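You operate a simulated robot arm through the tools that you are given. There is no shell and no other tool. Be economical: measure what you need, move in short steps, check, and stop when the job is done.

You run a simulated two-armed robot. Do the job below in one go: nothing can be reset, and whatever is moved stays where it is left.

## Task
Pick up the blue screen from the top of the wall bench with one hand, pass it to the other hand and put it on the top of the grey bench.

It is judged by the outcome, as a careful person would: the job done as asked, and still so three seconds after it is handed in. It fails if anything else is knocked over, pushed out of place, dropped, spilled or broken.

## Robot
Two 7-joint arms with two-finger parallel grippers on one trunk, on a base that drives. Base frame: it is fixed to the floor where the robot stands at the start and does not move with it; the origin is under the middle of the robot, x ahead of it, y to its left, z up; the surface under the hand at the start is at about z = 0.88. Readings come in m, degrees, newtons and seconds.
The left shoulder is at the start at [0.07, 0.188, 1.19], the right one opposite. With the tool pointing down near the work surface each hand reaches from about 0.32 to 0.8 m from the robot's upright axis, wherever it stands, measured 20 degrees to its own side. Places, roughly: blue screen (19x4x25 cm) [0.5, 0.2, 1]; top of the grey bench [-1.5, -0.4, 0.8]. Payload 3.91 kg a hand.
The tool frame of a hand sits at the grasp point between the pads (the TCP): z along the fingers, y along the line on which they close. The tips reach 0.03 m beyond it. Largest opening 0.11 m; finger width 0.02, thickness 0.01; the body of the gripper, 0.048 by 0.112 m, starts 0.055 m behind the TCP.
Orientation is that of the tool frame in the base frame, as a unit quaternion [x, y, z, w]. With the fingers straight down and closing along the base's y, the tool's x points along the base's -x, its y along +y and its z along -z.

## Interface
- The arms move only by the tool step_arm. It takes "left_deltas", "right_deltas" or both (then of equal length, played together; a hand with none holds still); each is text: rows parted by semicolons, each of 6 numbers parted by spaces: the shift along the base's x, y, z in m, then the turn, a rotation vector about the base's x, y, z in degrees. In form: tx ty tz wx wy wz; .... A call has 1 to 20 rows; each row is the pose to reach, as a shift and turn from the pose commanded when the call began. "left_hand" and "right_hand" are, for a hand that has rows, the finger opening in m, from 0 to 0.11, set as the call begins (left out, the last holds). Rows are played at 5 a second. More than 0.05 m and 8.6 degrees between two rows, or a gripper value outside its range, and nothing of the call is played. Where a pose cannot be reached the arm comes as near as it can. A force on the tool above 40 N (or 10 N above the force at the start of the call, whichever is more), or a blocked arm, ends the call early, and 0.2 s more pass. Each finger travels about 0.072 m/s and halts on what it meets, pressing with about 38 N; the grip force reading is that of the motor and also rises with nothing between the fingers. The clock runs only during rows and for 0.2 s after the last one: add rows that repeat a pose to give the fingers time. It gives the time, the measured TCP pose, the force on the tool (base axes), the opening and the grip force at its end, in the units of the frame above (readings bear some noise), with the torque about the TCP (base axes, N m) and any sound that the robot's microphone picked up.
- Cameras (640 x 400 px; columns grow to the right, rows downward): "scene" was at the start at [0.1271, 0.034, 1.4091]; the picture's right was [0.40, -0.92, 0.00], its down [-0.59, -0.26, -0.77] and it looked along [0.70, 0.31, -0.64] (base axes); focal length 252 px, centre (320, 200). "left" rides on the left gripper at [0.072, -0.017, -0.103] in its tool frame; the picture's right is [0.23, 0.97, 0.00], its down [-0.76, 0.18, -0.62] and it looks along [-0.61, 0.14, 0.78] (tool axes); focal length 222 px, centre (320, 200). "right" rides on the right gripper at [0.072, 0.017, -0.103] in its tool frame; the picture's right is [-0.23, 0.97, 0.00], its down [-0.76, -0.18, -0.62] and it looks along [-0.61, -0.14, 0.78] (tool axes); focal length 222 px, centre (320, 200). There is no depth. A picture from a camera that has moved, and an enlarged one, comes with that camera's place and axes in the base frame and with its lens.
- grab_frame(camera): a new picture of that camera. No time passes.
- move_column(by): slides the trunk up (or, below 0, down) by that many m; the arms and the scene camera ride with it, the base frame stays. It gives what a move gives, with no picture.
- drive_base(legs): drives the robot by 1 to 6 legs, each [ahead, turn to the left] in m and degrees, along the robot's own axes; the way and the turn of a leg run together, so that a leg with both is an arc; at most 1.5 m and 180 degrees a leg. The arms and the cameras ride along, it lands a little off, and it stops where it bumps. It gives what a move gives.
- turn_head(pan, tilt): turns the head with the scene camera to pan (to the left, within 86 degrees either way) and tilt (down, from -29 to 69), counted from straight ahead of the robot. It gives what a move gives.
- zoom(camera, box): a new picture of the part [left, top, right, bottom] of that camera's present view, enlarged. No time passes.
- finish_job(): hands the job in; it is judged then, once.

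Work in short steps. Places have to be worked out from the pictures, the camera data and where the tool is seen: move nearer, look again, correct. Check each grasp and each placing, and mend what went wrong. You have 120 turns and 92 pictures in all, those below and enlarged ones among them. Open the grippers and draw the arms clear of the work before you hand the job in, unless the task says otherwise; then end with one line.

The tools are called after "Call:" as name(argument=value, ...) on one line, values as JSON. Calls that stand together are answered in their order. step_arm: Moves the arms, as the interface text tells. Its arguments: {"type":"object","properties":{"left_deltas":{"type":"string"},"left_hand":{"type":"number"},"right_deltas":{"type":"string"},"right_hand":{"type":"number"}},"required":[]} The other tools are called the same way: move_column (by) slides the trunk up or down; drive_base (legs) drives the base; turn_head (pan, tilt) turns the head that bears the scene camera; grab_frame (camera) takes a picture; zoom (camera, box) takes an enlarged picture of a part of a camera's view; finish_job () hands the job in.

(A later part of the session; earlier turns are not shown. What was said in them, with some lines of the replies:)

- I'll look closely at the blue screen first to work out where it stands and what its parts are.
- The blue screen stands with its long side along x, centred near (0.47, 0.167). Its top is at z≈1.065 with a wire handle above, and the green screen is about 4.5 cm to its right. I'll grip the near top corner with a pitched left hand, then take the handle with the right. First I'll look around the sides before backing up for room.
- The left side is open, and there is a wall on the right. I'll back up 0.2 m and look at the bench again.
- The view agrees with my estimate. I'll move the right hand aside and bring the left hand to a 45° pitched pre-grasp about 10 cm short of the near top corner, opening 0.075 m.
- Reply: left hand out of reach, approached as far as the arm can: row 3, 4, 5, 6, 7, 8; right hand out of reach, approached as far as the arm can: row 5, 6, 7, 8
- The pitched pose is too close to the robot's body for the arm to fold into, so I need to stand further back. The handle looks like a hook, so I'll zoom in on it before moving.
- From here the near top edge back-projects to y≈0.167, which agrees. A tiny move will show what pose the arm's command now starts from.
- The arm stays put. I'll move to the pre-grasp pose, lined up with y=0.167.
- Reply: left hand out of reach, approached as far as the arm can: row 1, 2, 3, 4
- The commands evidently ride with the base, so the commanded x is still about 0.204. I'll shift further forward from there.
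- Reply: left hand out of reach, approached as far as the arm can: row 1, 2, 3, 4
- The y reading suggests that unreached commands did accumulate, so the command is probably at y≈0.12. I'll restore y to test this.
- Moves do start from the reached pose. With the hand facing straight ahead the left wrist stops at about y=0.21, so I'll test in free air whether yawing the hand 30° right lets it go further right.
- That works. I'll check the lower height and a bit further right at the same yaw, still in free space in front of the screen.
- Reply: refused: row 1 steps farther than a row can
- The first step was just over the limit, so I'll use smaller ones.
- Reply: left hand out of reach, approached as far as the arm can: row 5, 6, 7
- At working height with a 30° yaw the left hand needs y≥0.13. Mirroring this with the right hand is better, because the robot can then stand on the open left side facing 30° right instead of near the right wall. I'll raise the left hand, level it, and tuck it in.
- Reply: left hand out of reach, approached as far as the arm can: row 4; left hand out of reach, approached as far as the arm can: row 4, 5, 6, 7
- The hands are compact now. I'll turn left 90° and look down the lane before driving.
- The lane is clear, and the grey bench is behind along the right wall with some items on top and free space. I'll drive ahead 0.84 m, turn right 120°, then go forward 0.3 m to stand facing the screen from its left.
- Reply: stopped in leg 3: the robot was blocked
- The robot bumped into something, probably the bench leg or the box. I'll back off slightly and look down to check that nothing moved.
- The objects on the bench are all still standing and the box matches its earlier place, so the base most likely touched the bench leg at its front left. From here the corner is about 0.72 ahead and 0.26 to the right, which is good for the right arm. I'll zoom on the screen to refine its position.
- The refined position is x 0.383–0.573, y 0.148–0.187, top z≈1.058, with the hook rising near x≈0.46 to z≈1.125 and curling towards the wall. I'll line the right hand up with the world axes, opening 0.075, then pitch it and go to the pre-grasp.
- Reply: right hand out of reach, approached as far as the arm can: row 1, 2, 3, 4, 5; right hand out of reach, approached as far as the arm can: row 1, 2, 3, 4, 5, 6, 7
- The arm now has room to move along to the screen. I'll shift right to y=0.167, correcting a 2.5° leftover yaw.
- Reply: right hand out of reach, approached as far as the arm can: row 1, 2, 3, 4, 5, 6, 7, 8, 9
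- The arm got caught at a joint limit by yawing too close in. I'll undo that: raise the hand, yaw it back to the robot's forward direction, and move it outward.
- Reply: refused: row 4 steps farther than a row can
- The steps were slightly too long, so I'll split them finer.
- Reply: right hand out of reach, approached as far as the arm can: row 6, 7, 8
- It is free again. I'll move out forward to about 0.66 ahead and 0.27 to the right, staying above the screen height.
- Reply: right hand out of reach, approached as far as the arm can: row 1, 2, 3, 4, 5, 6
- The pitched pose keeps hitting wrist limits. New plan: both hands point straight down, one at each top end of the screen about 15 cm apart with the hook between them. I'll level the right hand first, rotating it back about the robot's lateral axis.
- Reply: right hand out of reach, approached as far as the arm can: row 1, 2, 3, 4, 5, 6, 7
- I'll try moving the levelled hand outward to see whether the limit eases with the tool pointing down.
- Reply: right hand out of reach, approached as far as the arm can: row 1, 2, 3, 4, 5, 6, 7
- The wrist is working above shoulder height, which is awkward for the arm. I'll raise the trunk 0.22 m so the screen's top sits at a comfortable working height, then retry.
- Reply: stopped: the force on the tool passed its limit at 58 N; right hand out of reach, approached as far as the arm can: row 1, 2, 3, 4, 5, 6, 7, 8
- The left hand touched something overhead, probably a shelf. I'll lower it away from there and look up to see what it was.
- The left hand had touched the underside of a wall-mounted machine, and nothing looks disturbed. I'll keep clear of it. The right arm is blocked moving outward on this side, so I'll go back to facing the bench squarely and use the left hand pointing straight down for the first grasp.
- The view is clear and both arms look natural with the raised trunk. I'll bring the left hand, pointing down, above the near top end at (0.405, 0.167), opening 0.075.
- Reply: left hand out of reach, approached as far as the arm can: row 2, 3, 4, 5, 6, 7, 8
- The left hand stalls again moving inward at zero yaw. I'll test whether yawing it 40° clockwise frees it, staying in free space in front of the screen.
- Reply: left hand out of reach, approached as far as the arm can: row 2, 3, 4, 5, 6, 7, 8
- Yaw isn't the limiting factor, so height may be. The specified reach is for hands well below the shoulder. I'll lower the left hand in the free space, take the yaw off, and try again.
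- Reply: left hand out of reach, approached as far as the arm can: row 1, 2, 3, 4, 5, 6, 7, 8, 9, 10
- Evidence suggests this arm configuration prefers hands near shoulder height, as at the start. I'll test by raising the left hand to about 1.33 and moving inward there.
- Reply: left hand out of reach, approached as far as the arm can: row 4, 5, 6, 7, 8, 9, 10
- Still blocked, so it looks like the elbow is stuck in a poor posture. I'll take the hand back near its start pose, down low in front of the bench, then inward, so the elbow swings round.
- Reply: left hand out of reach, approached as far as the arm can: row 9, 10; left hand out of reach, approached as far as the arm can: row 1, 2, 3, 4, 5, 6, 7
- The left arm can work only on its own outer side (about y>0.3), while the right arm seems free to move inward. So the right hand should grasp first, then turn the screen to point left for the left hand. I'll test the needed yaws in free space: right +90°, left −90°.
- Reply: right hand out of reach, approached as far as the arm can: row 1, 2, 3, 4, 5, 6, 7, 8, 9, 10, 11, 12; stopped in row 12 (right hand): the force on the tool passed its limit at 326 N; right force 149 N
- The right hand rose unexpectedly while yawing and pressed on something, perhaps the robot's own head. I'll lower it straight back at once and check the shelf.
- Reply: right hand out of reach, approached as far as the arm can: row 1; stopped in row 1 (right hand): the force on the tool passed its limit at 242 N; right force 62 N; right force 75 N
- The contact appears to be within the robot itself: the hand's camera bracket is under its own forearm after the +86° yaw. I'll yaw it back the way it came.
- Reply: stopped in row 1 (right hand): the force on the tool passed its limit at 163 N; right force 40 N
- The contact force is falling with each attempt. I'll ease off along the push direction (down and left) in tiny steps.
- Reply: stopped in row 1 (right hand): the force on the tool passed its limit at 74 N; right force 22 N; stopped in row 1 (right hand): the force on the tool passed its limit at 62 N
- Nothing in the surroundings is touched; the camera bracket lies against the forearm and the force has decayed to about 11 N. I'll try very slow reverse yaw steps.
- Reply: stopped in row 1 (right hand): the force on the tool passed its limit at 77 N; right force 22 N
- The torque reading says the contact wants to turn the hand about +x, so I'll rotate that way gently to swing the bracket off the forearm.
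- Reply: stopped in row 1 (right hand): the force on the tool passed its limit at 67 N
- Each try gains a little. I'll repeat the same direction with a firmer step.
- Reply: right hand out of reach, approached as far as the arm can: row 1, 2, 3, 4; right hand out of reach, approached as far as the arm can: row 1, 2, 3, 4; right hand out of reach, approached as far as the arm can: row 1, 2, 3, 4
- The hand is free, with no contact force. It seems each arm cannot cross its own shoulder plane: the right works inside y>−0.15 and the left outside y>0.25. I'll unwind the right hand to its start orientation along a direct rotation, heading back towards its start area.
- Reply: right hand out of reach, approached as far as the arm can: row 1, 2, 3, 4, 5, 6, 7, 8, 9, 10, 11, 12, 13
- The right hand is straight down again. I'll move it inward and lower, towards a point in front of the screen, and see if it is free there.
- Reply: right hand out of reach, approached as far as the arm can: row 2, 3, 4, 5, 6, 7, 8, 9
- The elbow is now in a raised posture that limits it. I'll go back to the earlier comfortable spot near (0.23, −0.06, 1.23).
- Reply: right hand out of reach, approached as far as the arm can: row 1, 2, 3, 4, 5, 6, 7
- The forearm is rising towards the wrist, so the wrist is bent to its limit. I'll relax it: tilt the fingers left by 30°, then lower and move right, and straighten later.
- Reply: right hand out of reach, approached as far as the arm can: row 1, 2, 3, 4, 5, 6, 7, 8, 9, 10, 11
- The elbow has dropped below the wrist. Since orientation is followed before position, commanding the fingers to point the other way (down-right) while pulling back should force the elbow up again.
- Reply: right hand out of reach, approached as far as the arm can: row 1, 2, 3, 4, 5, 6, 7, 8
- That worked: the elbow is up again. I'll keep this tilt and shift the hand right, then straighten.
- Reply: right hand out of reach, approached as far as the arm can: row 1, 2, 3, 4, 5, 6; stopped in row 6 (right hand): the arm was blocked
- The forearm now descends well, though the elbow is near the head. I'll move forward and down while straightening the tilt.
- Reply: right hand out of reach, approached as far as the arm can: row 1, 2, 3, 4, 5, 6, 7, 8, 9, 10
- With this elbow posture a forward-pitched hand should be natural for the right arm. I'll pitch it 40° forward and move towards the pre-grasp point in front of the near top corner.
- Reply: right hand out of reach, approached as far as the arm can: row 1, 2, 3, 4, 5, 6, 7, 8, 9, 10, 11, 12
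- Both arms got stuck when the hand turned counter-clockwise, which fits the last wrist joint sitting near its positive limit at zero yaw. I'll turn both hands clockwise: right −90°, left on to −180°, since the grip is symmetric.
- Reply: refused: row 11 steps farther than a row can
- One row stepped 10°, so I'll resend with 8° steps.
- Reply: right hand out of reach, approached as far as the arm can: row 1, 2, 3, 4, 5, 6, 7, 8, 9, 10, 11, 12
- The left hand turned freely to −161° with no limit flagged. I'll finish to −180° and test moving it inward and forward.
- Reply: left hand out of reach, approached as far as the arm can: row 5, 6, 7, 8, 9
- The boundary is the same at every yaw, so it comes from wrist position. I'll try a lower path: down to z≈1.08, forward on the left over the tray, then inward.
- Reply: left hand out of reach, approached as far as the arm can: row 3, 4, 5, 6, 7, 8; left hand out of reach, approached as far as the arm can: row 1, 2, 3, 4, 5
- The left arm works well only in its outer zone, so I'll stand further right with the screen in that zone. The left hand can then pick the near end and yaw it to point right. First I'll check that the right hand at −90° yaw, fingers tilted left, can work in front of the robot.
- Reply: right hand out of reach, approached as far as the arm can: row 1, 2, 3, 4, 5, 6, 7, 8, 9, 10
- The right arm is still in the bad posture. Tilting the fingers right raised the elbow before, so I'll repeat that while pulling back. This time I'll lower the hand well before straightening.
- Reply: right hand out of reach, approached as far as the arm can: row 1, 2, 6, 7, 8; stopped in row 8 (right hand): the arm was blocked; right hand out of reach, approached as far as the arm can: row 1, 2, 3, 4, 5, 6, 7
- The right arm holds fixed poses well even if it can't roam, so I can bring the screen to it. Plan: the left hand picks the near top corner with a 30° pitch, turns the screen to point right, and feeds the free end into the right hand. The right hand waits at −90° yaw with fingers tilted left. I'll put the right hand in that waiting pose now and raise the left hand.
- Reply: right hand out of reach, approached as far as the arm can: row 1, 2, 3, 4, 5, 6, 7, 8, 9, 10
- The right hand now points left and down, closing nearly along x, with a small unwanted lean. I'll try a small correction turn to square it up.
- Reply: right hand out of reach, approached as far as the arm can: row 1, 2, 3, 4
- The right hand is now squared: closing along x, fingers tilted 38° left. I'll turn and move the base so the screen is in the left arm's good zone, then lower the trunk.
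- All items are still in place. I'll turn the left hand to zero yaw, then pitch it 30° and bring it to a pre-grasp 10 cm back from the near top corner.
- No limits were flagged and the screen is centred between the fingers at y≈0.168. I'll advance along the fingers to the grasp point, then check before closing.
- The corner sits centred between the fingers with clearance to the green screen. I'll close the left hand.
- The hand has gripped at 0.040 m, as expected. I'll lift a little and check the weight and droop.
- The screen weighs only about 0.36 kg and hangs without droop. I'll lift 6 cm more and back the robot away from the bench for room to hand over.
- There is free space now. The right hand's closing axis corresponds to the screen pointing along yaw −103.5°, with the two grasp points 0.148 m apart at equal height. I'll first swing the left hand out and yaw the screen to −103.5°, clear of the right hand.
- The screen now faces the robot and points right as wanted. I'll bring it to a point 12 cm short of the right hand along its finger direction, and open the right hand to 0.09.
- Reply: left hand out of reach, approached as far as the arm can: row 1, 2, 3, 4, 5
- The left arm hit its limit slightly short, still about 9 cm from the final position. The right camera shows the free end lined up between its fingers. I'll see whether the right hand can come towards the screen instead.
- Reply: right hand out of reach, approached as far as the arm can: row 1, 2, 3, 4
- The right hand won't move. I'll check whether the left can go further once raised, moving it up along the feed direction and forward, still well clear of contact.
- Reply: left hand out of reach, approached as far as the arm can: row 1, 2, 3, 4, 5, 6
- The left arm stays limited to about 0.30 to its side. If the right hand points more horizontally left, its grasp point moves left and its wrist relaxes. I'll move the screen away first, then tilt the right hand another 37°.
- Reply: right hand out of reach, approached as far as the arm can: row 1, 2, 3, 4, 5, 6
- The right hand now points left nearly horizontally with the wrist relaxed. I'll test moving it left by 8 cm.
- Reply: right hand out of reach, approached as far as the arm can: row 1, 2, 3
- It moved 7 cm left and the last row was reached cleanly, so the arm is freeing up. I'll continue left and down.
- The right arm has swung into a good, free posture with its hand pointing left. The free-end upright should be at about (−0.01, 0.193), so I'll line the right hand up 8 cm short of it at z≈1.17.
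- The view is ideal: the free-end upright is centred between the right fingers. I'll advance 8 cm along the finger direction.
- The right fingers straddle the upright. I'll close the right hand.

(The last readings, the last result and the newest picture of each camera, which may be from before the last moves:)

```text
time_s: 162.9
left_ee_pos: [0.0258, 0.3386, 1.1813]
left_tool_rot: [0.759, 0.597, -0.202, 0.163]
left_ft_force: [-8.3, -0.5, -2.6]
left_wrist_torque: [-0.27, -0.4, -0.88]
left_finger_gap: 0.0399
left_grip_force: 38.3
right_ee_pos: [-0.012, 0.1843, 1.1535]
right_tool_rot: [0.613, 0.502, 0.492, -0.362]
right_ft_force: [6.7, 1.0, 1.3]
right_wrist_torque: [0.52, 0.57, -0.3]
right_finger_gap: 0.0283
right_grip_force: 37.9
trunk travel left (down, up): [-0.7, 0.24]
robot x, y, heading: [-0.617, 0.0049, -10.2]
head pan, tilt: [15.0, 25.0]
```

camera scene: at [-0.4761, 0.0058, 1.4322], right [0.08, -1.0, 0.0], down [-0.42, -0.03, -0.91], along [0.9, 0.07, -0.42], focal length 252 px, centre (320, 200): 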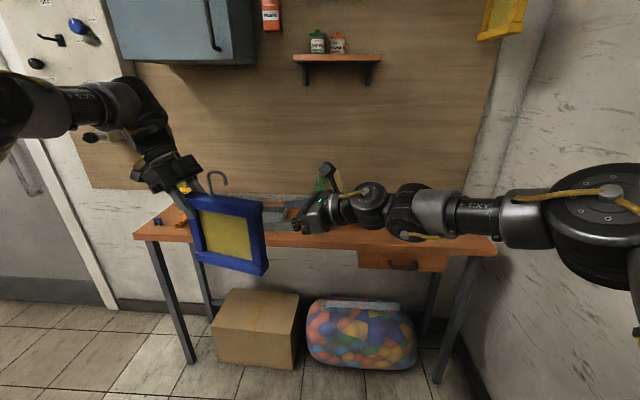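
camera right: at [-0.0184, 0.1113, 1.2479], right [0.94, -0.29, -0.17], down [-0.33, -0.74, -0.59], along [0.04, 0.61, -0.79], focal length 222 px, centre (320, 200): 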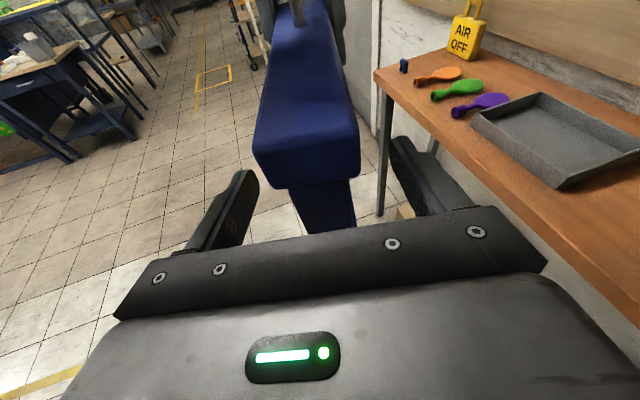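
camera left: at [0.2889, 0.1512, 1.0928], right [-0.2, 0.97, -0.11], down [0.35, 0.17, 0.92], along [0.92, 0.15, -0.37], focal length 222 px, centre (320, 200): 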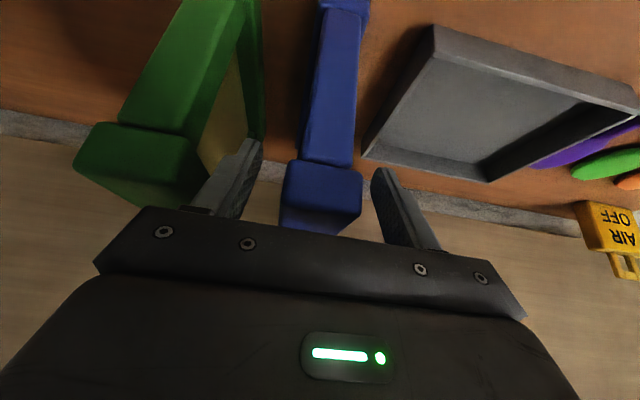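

The right hand grips the upright at 0.028 m with modest internal forces. I'll open the left hand and check that the right alone holds the screen.

Call:
step_arm(left_deltas="0 0 0 0 0 0; 0 0 0 0 0 0; 0 0 0 0 0 0; 0 0 0 0 0 0", left_hand=0.08)

Call:
zoom(camera="scene", box=[120, 140, 360, 290])

```text
time_s: 163.9
left_ee_pos: [0.0264, 0.3396, 1.1824]
left_tool_rot: [0.759, 0.597, -0.203, 0.163]
left_ft_force: [-0.2, -0.2, 0.5]
left_wrist_torque: [0.01, 0.0, 0.0]
left_finger_gap: 0.0798
left_grip_force: 0.1
right_ee_pos: [-0.013, 0.1837, 1.1532]
right_tool_rot: [0.613, 0.502, 0.492, -0.362]
right_ft_force: [-0.4, 0.1, 0.4]
right_wrist_torque: [-0.2, 0.07, -0.01]
right_finger_gap: 0.0276
right_grip_force: 37.7
trunk travel left (down, up): [-0.7, 0.24]
robot x, y, heading: [-0.6168, 0.0057, -9.8]
head pan, tilt: [15.0, 25.0]
```

```text
2.67 times, centred on (240, 215) of scene
camera zoom: at [-0.4766, 0.0061, 1.4322], right [0.08, -1.0, 0.0], down [-0.42, -0.03, -0.91], along [0.9, 0.07, -0.42], focal length 671 px, centre (533, 160)
```

zoom: 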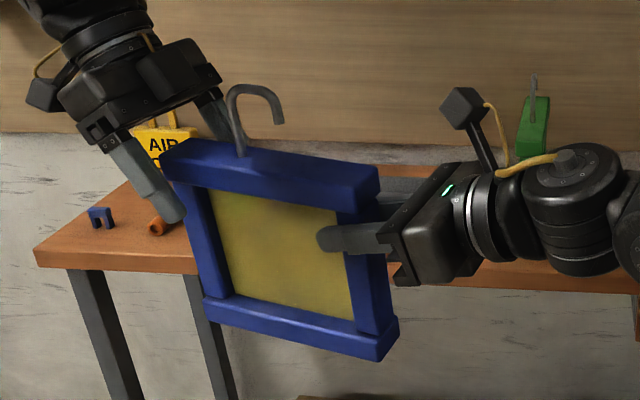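

The right hand holds the screen alone. I'll withdraw the left hand back along its finger direction and then further out.

Call:
step_arm(left_deltas="0.004 0.016 0.029 0 0 0; 0.008 0.033 0.058 0 0 0; 0.012 0.05 0.087 0 0 0; 0.012 0.085 0.1 0 0 0; 0.012 0.12 0.1 0 0 0; 0.012 0.12 0.1 0 0 0")

Call:
grab_frame(camera="scene")

```text
time_s: 165.3
left_ee_pos: [0.0368, 0.4606, 1.279]
left_tool_rot: [0.76, 0.596, -0.202, 0.162]
left_ft_force: [-0.5, 0.9, 0.1]
left_wrist_torque: [-0.01, -0.04, -0.01]
left_finger_gap: 0.0799
left_grip_force: 0.0
right_ee_pos: [-0.0129, 0.1829, 1.1537]
right_tool_rot: [0.613, 0.502, 0.491, -0.362]
right_ft_force: [0.1, -0.5, -0.1]
right_wrist_torque: [-0.19, 0.05, 0.01]
right_finger_gap: 0.0276
right_grip_force: 37.5
trunk travel left (down, up): [-0.7, 0.24]
robot x, y, heading: [-0.6164, 0.0023, -10.3]
head pan, tilt: [15.0, 25.0]
```

```text
27 pictures are left
camera scene: at [-0.4769, 0.0049, 1.4323], right [0.08, -1.0, 0.0], down [-0.42, -0.03, -0.91], along [0.9, 0.07, -0.42], focal length 252 px, centre (320, 200)
```

scene: 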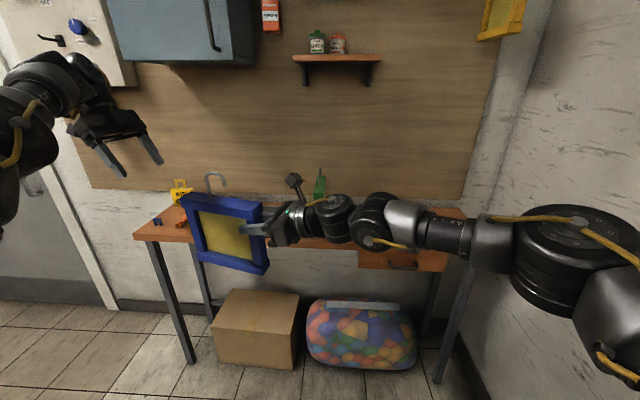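

The handover is done and the right hand holds the screen securely. The grey bench spans about x −1.13 to −2.4, with its front edge at y≈−0.05 and free space near x=−1.5. I'll drive round via the aisle at y≈0.65 and end up facing the bench.

Call:
drive_base(legs=[[0, 100], [0.65, 0], [0, 90]])

Call:
turn_head(pan=0, tilt=30)

Call:
grab_frame(camera="scene")

```text
time_s: 176.9
left_ee_pos: [-1.1773, 0.1129, 1.2787]
left_tool_rot: [-0.65, 0.714, 0.177, 0.19]
left_ft_force: [-0.7, 0.7, -0.3]
left_wrist_torque: [-0.03, 0.02, -0.02]
left_finger_gap: 0.08
left_grip_force: 0.1
right_ee_pos: [-1.167, 0.3937, 1.1523]
right_tool_rot: [-0.545, 0.574, -0.397, -0.464]
right_ft_force: [-0.7, -0.7, 0.0]
right_wrist_torque: [0.2, -0.07, 0.0]
right_finger_gap: 0.0278
right_grip_force: 38.1
trunk travel left (down, up): [-0.7, 0.24]
robot x, y, heading: [-0.5983, 0.658, 177.9]
head pan, tilt: [15.0, 25.0]
```

```text
time_s: 177.7
left_ee_pos: [-1.1764, 0.1125, 1.2789]
left_tool_rot: [-0.65, 0.714, 0.177, 0.19]
left_ft_force: [0.5, -0.4, -0.4]
left_wrist_torque: [-0.01, 0.01, -0.01]
left_finger_gap: 0.0801
left_grip_force: 0.1
right_ee_pos: [-1.1667, 0.3945, 1.1526]
right_tool_rot: [-0.545, 0.575, -0.397, -0.464]
right_ft_force: [-0.5, -0.8, 0.4]
right_wrist_torque: [0.18, -0.04, -0.01]
right_finger_gap: 0.0278
right_grip_force: 38.1
trunk travel left (down, up): [-0.7, 0.24]
robot x, y, heading: [-0.5938, 0.6562, 178.0]
head pan, tilt: [0.0, 30.0]
```

```text
26 pictures are left
camera scene: at [-0.7375, 0.6601, 1.4243], right [0.03, 1.0, 0.0], down [0.5, -0.02, -0.87], along [-0.87, 0.03, -0.5], focal length 252 px, centre (320, 200)
```

scene: 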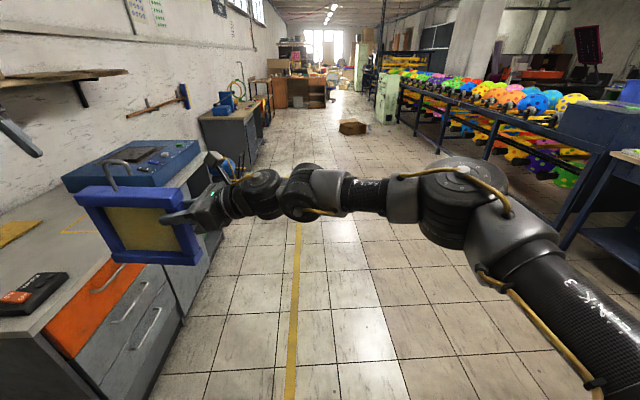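

The aisle is clear. I'll drive 1.26 m and turn left to face the bench.

Call:
drive_base(legs=[[1.26, 0], [0, 92]])

Call:
turn_head(pan=20, tilt=42)

Call:
grab_frame(camera="scene")

```text
time_s: 187.9
left_ee_pos: [-1.2811, 0.1535, 1.2789]
left_tool_rot: [0.966, -0.028, -0.258, -0.004]
left_ft_force: [0.1, -0.5, 0.2]
left_wrist_torque: [-0.01, -0.02, 0.03]
left_finger_gap: 0.0798
left_grip_force: 0.0
right_ee_pos: [-1.5617, 0.152, 1.1523]
right_tool_rot: [0.792, -0.007, 0.609, 0.037]
right_ft_force: [0.4, 0.9, 0.2]
right_wrist_torque: [0.05, 0.25, 0.03]
right_finger_gap: 0.0277
right_grip_force: 37.8
trunk travel left (down, up): [-0.7, 0.24]
robot x, y, heading: [-1.8436, 0.7134, -89.7]
head pan, tilt: [0.0, 30.0]
```

```text
time_s: 188.8
left_ee_pos: [-1.2807, 0.154, 1.2793]
left_tool_rot: [0.966, -0.026, -0.258, -0.004]
left_ft_force: [-0.5, 0.8, 0.6]
left_wrist_torque: [-0.02, 0.01, -0.02]
left_finger_gap: 0.08
left_grip_force: 0.0
right_ee_pos: [-1.561, 0.1522, 1.1534]
right_tool_rot: [0.792, -0.006, 0.61, 0.035]
right_ft_force: [-0.4, -1.0, 1.6]
right_wrist_torque: [0.04, 0.22, 0.02]
right_finger_gap: 0.0276
right_grip_force: 38.0
trunk travel left (down, up): [-0.7, 0.24]
robot x, y, heading: [-1.846, 0.7133, -89.9]
head pan, tilt: [20.0, 42.0]
```

```text
25 pictures are left
camera scene: at [-1.8173, 0.585, 1.406], right [-0.94, -0.34, 0.0], down [-0.23, 0.63, -0.74], along [0.26, -0.7, -0.67], focal length 252 px, centre (320, 200)
```

scene: 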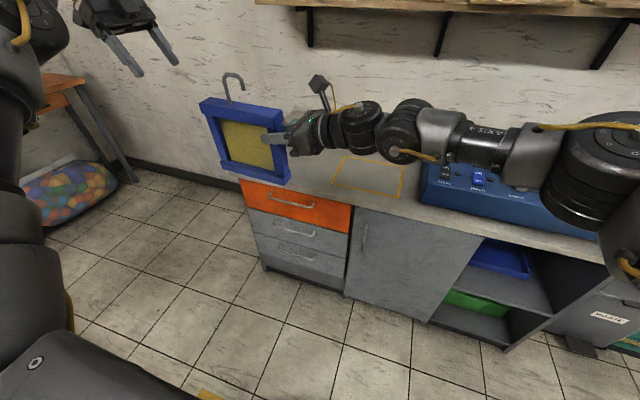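

The screen hovers at x≈−1.49, in line with the free gap between the meter (x>−1.34) and the painted outline (x<−1.61). I'll drive forward 0.2 m after drawing the left hand back.

Call:
step_arm(left_deltas="0 0.03 0.01 0 0 0; 0 0.06 0.02 0 0 0; 0 0.09 0.03 0 0 0; 0 0.12 0.04 0 0 0; 0 0.12 0.04 0 0 0")

Call:
drive_base(legs=[[0.2, 0]])

Call:
step_arm(right_deltas="0 -0.03 0 0 0 0; 0 -0.06 0 0 0 0; 0 -0.09 0 0 0 0; 0 -0.11 0 0 0 0; 0 -0.11 0 0 0 0")

Call:
grab_frame(camera="scene")

```text
time_s: 190.0
left_ee_pos: [-1.2814, 0.2735, 1.3201]
left_tool_rot: [0.965, -0.026, -0.26, -0.004]
left_ft_force: [-0.4, 0.3, -0.3]
left_wrist_torque: [0.0, 0.0, 0.0]
left_finger_gap: 0.0801
left_grip_force: 0.0
right_ee_pos: [-1.5625, 0.1506, 1.1521]
right_tool_rot: [0.792, -0.007, 0.61, 0.036]
right_ft_force: [-0.2, -0.2, 0.1]
right_wrist_torque: [0.05, 0.21, 0.02]
right_finger_gap: 0.0278
right_grip_force: 38.0
trunk travel left (down, up): [-0.7, 0.24]
robot x, y, heading: [-1.8454, 0.715, -89.9]
head pan, tilt: [20.0, 42.0]
```

```text
time_s: 191.6
left_ee_pos: [-1.2816, 0.0718, 1.3219]
left_tool_rot: [0.966, -0.029, -0.259, -0.004]
left_ft_force: [0.0, -0.3, 0.8]
left_wrist_torque: [-0.01, -0.01, 0.01]
left_finger_gap: 0.0799
left_grip_force: 0.0
right_ee_pos: [-1.562, -0.0494, 1.1544]
right_tool_rot: [0.792, -0.006, 0.61, 0.036]
right_ft_force: [-0.6, 0.0, -3.0]
right_wrist_torque: [0.03, 0.23, -0.02]
right_finger_gap: 0.0277
right_grip_force: 38.3
trunk travel left (down, up): [-0.7, 0.24]
robot x, y, heading: [-1.8443, 0.5104, -89.6]
head pan, tilt: [20.0, 42.0]
```

```text
time_s: 192.8
left_ee_pos: [-1.282, 0.0711, 1.3215]
left_tool_rot: [0.966, -0.028, -0.259, -0.004]
left_ft_force: [-0.4, 0.2, 0.4]
left_wrist_torque: [0.01, 0.01, -0.01]
left_finger_gap: 0.0797
left_grip_force: 0.1
right_ee_pos: [-1.5634, -0.1583, 1.1528]
right_tool_rot: [0.792, -0.007, 0.61, 0.036]
right_ft_force: [1.2, 0.1, -2.8]
right_wrist_torque: [0.0, 0.22, 0.0]
right_finger_gap: 0.0277
right_grip_force: 38.2
trunk travel left (down, up): [-0.7, 0.24]
robot x, y, heading: [-1.8468, 0.5136, -89.8]
head pan, tilt: [20.0, 42.0]
```

```text
24 pictures are left
camera scene: at [-1.8177, 0.3825, 1.406], right [-0.94, -0.34, 0.0], down [-0.23, 0.63, -0.74], along [0.26, -0.7, -0.67], focal length 252 px, centre (320, 200)
```

scene: 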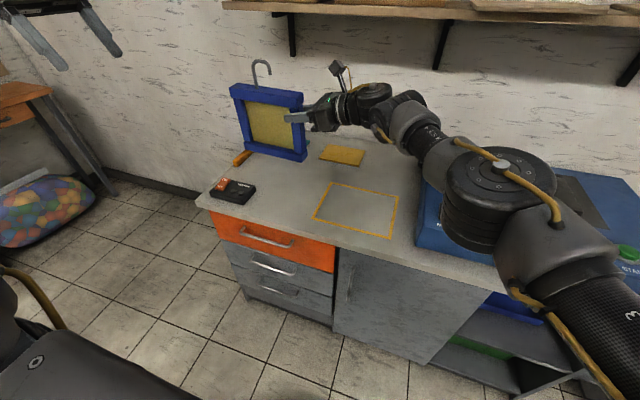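

The arm moves freely, and the forearm and elbow stay clear of the blue device. I'll lower the trunk 0.16 m and look again.

Call:
move_column(by=-0.16)

Call:
grab_frame(camera="scene")

```text
time_s: 194.6
left_ee_pos: [-1.2804, 0.0706, 1.1607]
left_tool_rot: [0.965, -0.028, -0.259, -0.003]
left_ft_force: [0.3, 0.5, 0.5]
left_wrist_torque: [-0.01, -0.03, -0.01]
left_finger_gap: 0.0801
left_grip_force: 0.1
right_ee_pos: [-1.562, -0.1586, 0.9916]
right_tool_rot: [0.792, -0.006, 0.61, 0.036]
right_ft_force: [-0.4, 0.3, -2.4]
right_wrist_torque: [0.0, 0.23, -0.03]
right_finger_gap: 0.0279
right_grip_force: 37.7
trunk travel left (down, up): [-0.54, 0.4]
robot x, y, heading: [-1.8423, 0.5107, -89.9]
head pan, tilt: [20.0, 42.0]
```

```text
23 pictures are left
camera scene: at [-1.8171, 0.3829, 1.2461], right [-0.94, -0.34, 0.0], down [-0.23, 0.63, -0.74], along [0.26, -0.7, -0.67], focal length 252 px, centre (320, 200)
```

scene: 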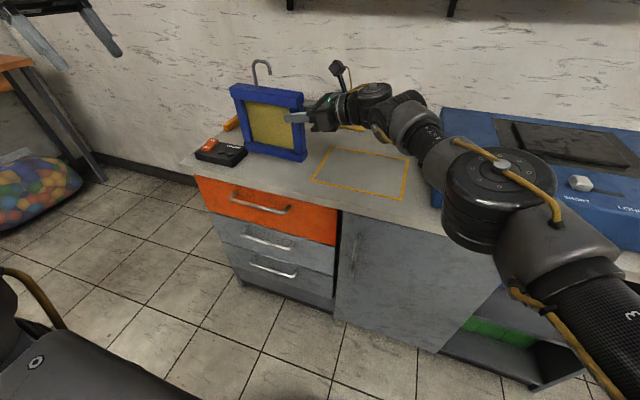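

The screen's left end is about 4 cm from the meter, so I'll shift it 3 cm right and lower it 3 cm.

Call:
step_arm(right_deltas="-0.015 0 0 0 0 0; -0.03 0 0 0 0 0; -0.03 0 -0.01 0 0 0; -0.03 0 -0.02 0 0 0; -0.03 0 -0.03 0 0 0; -0.03 0 -0.03 0 0 0")

Call:
zoom(camera="scene", box=[170, 50, 410, 200])

```text
time_s: 196.0
left_ee_pos: [-1.2817, 0.0717, 1.1606]
left_tool_rot: [0.965, -0.027, -0.259, -0.004]
left_ft_force: [-0.4, -1.2, -0.6]
left_wrist_torque: [-0.05, 0.01, 0.01]
left_finger_gap: 0.0801
left_grip_force: 0.0
right_ee_pos: [-1.593, -0.159, 0.9617]
right_tool_rot: [0.792, -0.006, 0.609, 0.036]
right_ft_force: [0.9, 0.4, -3.4]
right_wrist_torque: [0.0, 0.21, 0.02]
right_finger_gap: 0.0276
right_grip_force: 38.0
trunk travel left (down, up): [-0.54, 0.4]
robot x, y, heading: [-1.8461, 0.5122, -90.0]
head pan, tilt: [20.0, 42.0]
```

```text
2.67 times, centred on (290, 125) of scene
camera zoom: at [-1.817, 0.3828, 1.246], right [-0.94, -0.34, 0.0], down [-0.23, 0.63, -0.74], along [0.26, -0.7, -0.67], focal length 671 px, centre (400, 400)
```

zoom: 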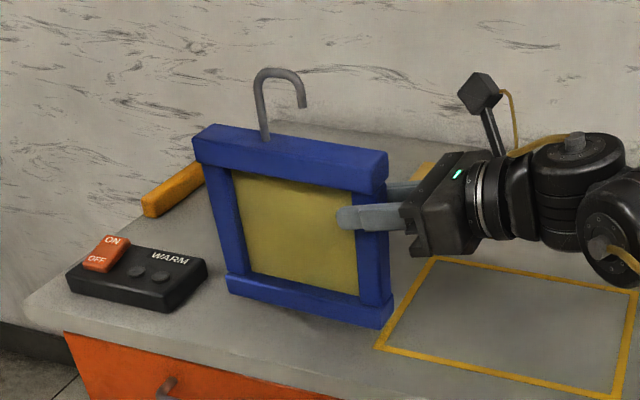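

There is good clearance all round. I'll lower in small steps and watch the force for contact.

Call:
step_arm(right_deltas="0 0 -0.004 0 0 0; 0 0 -0.008 0 0 0; 0 0 -0.012 0 0 0; 0 0 -0.012 0 0 0")

Call:
step_arm(right_deltas="0 0 -0.003 0 0 0; 0 0 -0.006 0 0 0; 0 0 -0.006 0 0 0")

```text
time_s: 197.0
left_ee_pos: [-1.281, 0.0701, 1.1596]
left_tool_rot: [0.965, -0.028, -0.259, -0.003]
left_ft_force: [-0.4, 0.1, -0.3]
left_wrist_torque: [0.01, -0.02, 0.0]
left_finger_gap: 0.0801
left_grip_force: 0.0
right_ee_pos: [-1.5922, -0.1583, 0.9512]
right_tool_rot: [0.793, -0.006, 0.609, 0.036]
right_ft_force: [0.4, -0.1, -2.9]
right_wrist_torque: [0.04, 0.22, 0.02]
right_finger_gap: 0.0276
right_grip_force: 37.7
trunk travel left (down, up): [-0.54, 0.4]
robot x, y, heading: [-1.8465, 0.5112, -89.8]
head pan, tilt: [20.0, 42.0]
```

```text
time_s: 197.8
left_ee_pos: [-1.2823, 0.0709, 1.1602]
left_tool_rot: [0.965, -0.027, -0.259, -0.003]
left_ft_force: [-0.3, -0.1, 0.0]
left_wrist_torque: [0.0, 0.03, 0.0]
left_finger_gap: 0.0802
left_grip_force: 0.0
right_ee_pos: [-1.5923, -0.1581, 0.9454]
right_tool_rot: [0.792, -0.006, 0.61, 0.036]
right_ft_force: [-0.7, 0.1, -1.8]
right_wrist_torque: [0.04, 0.24, -0.01]
right_finger_gap: 0.0278
right_grip_force: 37.8
trunk travel left (down, up): [-0.54, 0.4]
robot x, y, heading: [-1.8488, 0.5117, -90.0]
head pan, tilt: [20.0, 42.0]
```

No contact yet. I'll keep lowering in 3 mm steps.

Call:
step_arm(right_deltas="0 0 -0.003 0 0 0; 0 0 -0.006 0 0 0; 0 0 -0.006 0 0 0")

Call:
zoom(camera="scene", box=[210, 80, 350, 180])

```text
time_s: 198.6
left_ee_pos: [-1.2816, 0.0703, 1.1597]
left_tool_rot: [0.966, -0.028, -0.259, -0.004]
left_ft_force: [0.1, 0.4, -0.9]
left_wrist_torque: [-0.01, 0.0, -0.01]
left_finger_gap: 0.08
left_grip_force: 0.0
right_ee_pos: [-1.5932, -0.1585, 0.9379]
right_tool_rot: [0.792, -0.006, 0.609, 0.037]
right_ft_force: [0.5, 0.3, -3.1]
right_wrist_torque: [0.02, 0.26, -0.02]
right_finger_gap: 0.0277
right_grip_force: 38.2
trunk travel left (down, up): [-0.54, 0.4]
robot x, y, heading: [-1.8489, 0.513, -89.8]
head pan, tilt: [20.0, 42.0]
```

```text
4.00 times, centred on (280, 130) of scene
camera zoom: at [-1.8171, 0.3827, 1.246], right [-0.94, -0.34, 0.0], down [-0.23, 0.63, -0.74], along [0.26, -0.7, -0.67], focal length 1007 px, centre (480, 480)
```

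zoom: 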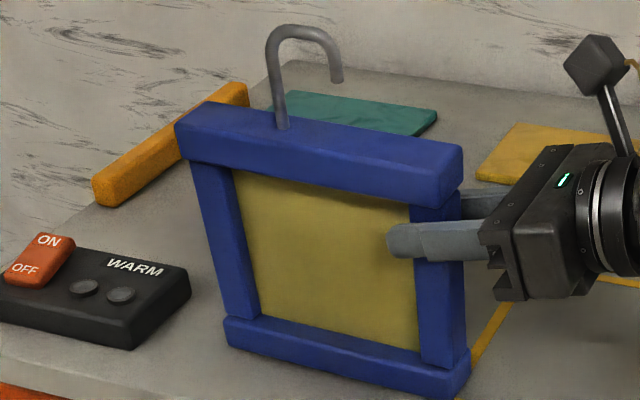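

It's very near the surface. I'll continue in small steps.

Call:
step_arm(right_deltas="0 0 -0.002 0 0 0; 0 0 -0.004 0 0 0; 0 0 -0.006 0 0 0; 0 0 -0.006 0 0 0")

Call:
step_arm(right_deltas="0 0 -0.002 0 0 0; 0 0 -0.004 0 0 0; 0 0 -0.004 0 0 0")

```text
time_s: 199.6
left_ee_pos: [-1.2814, 0.0711, 1.1615]
left_tool_rot: [0.966, -0.028, -0.259, -0.004]
left_ft_force: [-0.4, 0.6, -0.2]
left_wrist_torque: [-0.04, 0.01, -0.01]
left_finger_gap: 0.0798
left_grip_force: 0.0
right_ee_pos: [-1.5937, -0.158, 0.9353]
right_tool_rot: [0.791, -0.006, 0.611, 0.037]
right_ft_force: [0.3, -1.3, 4.4]
right_wrist_torque: [-0.16, -1.17, -0.22]
right_finger_gap: 0.0277
right_grip_force: 37.9
trunk travel left (down, up): [-0.54, 0.4]
robot x, y, heading: [-1.8442, 0.5136, -89.7]
head pan, tilt: [20.0, 42.0]
```

```text
time_s: 200.4
left_ee_pos: [-1.2826, 0.0749, 1.164]
left_tool_rot: [0.966, -0.028, -0.258, -0.002]
left_ft_force: [-0.3, -0.1, -1.1]
left_wrist_torque: [0.03, 0.0, 0.01]
left_finger_gap: 0.0796
left_grip_force: 0.0
right_ee_pos: [-1.5944, -0.1565, 0.9326]
right_tool_rot: [0.79, -0.004, 0.612, 0.039]
right_ft_force: [0.8, -4.8, 30.1]
right_wrist_torque: [-0.31, 0.38, 0.0]
right_finger_gap: 0.0277
right_grip_force: 38.0
trunk travel left (down, up): [-0.54, 0.4]
robot x, y, heading: [-1.8443, 0.512, -89.9]
head pan, tilt: [20.0, 42.0]
```

The screen is firmly on the bench, with 30 N of upward force. I'll ease up 3 mm and open the right hand.

Call:
step_arm(right_deltas="0 0 0.003 0 0 0; 0 0 0.003 0 0 0")

Call:
step_arm(right_deltas="0 0 0 0 0 0; 0 0 0 0 0 0; 0 0 0 0 0 0; 0 0 0 0 0 0", right_hand=0.07)

Call:
zoom(camera="scene", box=[170, 50, 410, 200])

Call:
grab_frame(camera="right")

```text
time_s: 201.0
left_ee_pos: [-1.2819, 0.0743, 1.1613]
left_tool_rot: [0.966, -0.029, -0.258, -0.003]
left_ft_force: [-0.2, -0.9, 0.4]
left_wrist_torque: [0.01, 0.0, 0.01]
left_finger_gap: 0.08
left_grip_force: 0.1
right_ee_pos: [-1.5941, -0.1564, 0.934]
right_tool_rot: [0.791, -0.006, 0.611, 0.039]
right_ft_force: [2.0, -5.0, 22.6]
right_wrist_torque: [-0.37, -0.85, -0.22]
right_finger_gap: 0.0278
right_grip_force: 37.8
trunk travel left (down, up): [-0.54, 0.4]
robot x, y, heading: [-1.8464, 0.5139, -90.0]
head pan, tilt: [20.0, 42.0]
```

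```text
time_s: 202.0
left_ee_pos: [-1.2821, 0.0706, 1.1606]
left_tool_rot: [0.965, -0.027, -0.259, -0.003]
left_ft_force: [-0.3, -1.2, -0.4]
left_wrist_torque: [-0.01, 0.02, 0.02]
left_finger_gap: 0.0798
left_grip_force: 0.0
right_ee_pos: [-1.5941, -0.1575, 0.9322]
right_tool_rot: [0.792, -0.007, 0.609, 0.037]
right_ft_force: [2.0, -0.3, -1.0]
right_wrist_torque: [-0.02, 0.01, -0.02]
right_finger_gap: 0.07
right_grip_force: 0.1
trunk travel left (down, up): [-0.54, 0.4]
robot x, y, heading: [-1.8452, 0.5105, -90.1]
head pan, tilt: [20.0, 42.0]
```

```text
2.67 times, centred on (290, 125) of scene
camera zoom: at [-1.8175, 0.3833, 1.2461], right [-0.94, -0.34, 0.0], down [-0.23, 0.63, -0.74], along [0.26, -0.7, -0.67], focal length 671 px, centre (400, 400)
```

zoom: 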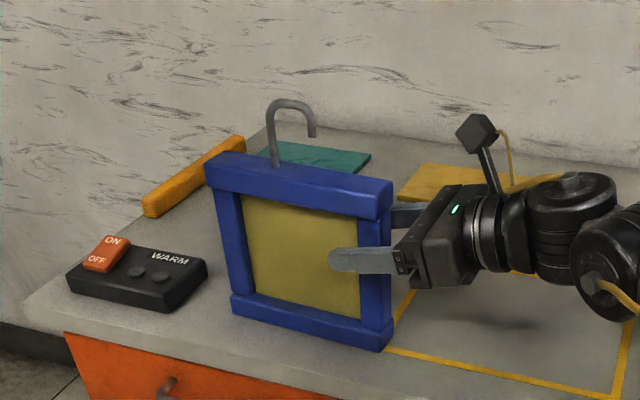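

```text
19 pictures are left
camera right: at [-1.6756, -0.1651, 1.0288], right [-0.11, -0.98, -0.17], down [-0.79, 0.19, -0.59], along [0.61, 0.07, -0.79], focal length 222 px, centre (320, 200)
```

right: 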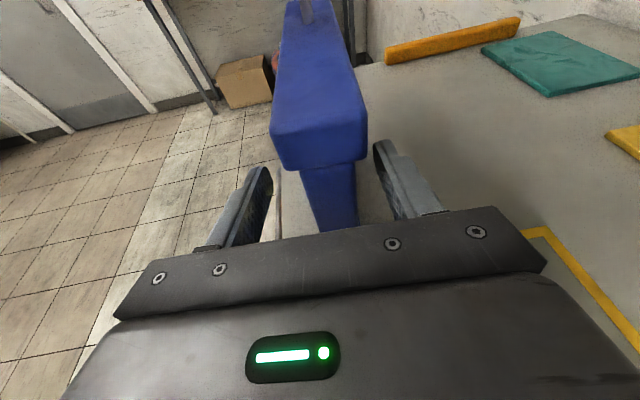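

The screen stands upright by itself. I'll withdraw the right hand back along its fingers, then up and away.

Call:
step_arm(right_deltas="-0.02 0.001 0.005 0 0 0; -0.04 0.003 0.01 0 0 0; -0.06 0.004 0.016 0 0 0; -0.085 0.006 0.025 0 0 0; -0.09 0.03 0.06 0 0 0; -0.09 0.06 0.09 0 0 0; -0.09 0.09 0.12 0 0 0; -0.09 0.09 0.12 0 0 0")

Call:
grab_frame(camera="scene")

```text
time_s: 203.8
left_ee_pos: [-1.2817, 0.0704, 1.1611]
left_tool_rot: [0.966, -0.028, -0.259, -0.004]
left_ft_force: [-0.4, -0.7, -0.4]
left_wrist_torque: [0.01, 0.01, -0.02]
left_finger_gap: 0.0798
left_grip_force: 0.0
right_ee_pos: [-1.6846, -0.0713, 1.0522]
right_tool_rot: [0.792, -0.007, 0.61, 0.036]
right_ft_force: [-0.6, -0.1, -0.3]
right_wrist_torque: [0.01, 0.02, 0.0]
right_finger_gap: 0.0698
right_grip_force: 0.1
trunk travel left (down, up): [-0.54, 0.4]
robot x, y, heading: [-1.8456, 0.514, -90.0]
head pan, tilt: [20.0, 42.0]
```

```text
18 pictures are left
camera scene: at [-1.8172, 0.3823, 1.2459], right [-0.94, -0.34, 0.0], down [-0.23, 0.63, -0.74], along [0.26, -0.7, -0.67], focal length 252 px, centre (320, 200)
```

scene: 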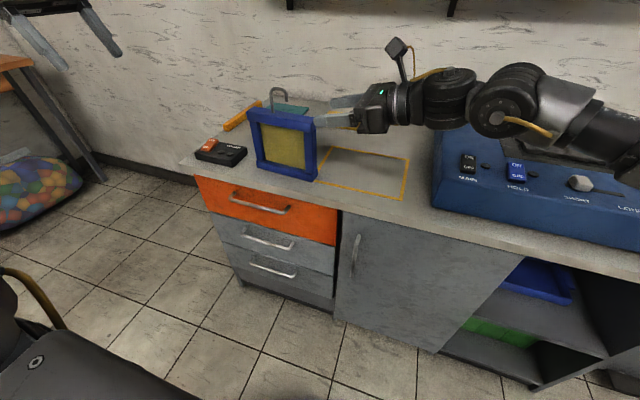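

The screen stands free on the bench and the hand is clear. I'll back the base 0.3 m away and take a final check.

Call:
drive_base(legs=[[-0.3, 0]])

Call:
grab_frame(camera="scene")

```text
time_s: 205.8
left_ee_pos: [-1.2808, 0.3723, 1.1604]
left_tool_rot: [0.966, -0.023, -0.259, -0.002]
left_ft_force: [0.1, 0.0, 0.3]
left_wrist_torque: [-0.03, 0.0, -0.02]
left_finger_gap: 0.08
left_grip_force: 0.1
right_ee_pos: [-1.6811, 0.2265, 1.0517]
right_tool_rot: [0.792, -0.003, 0.61, 0.034]
right_ft_force: [-0.3, 0.1, 0.5]
right_wrist_torque: [0.0, 0.02, -0.01]
right_finger_gap: 0.0699
right_grip_force: 0.0
trunk travel left (down, up): [-0.54, 0.4]
robot x, y, heading: [-1.8494, 0.8074, -89.6]
head pan, tilt: [20.0, 42.0]
```

```text
17 pictures are left
camera scene: at [-1.818, 0.6805, 1.2461], right [-0.94, -0.35, 0.0], down [-0.23, 0.63, -0.74], along [0.26, -0.7, -0.67], focal length 252 px, centre (320, 200)
```

scene: 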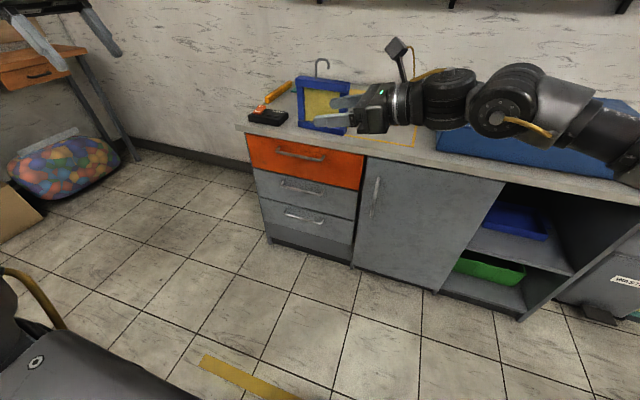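

The screen stands upright on the grey bench, nothing around it was disturbed, and both hands are open and well clear. I'm handing the job in.

Call:
finish_job()

```text
The job is handed in.
```

The blue screen was picked up with the left hand, passed in the air to the right hand, and now stands upright on the grey bench. Along the way the base bumped what was probably the wall bench's leg, and the left hand touched a wall-mounted machine. Nothing looked moved in the pictures afterwards.
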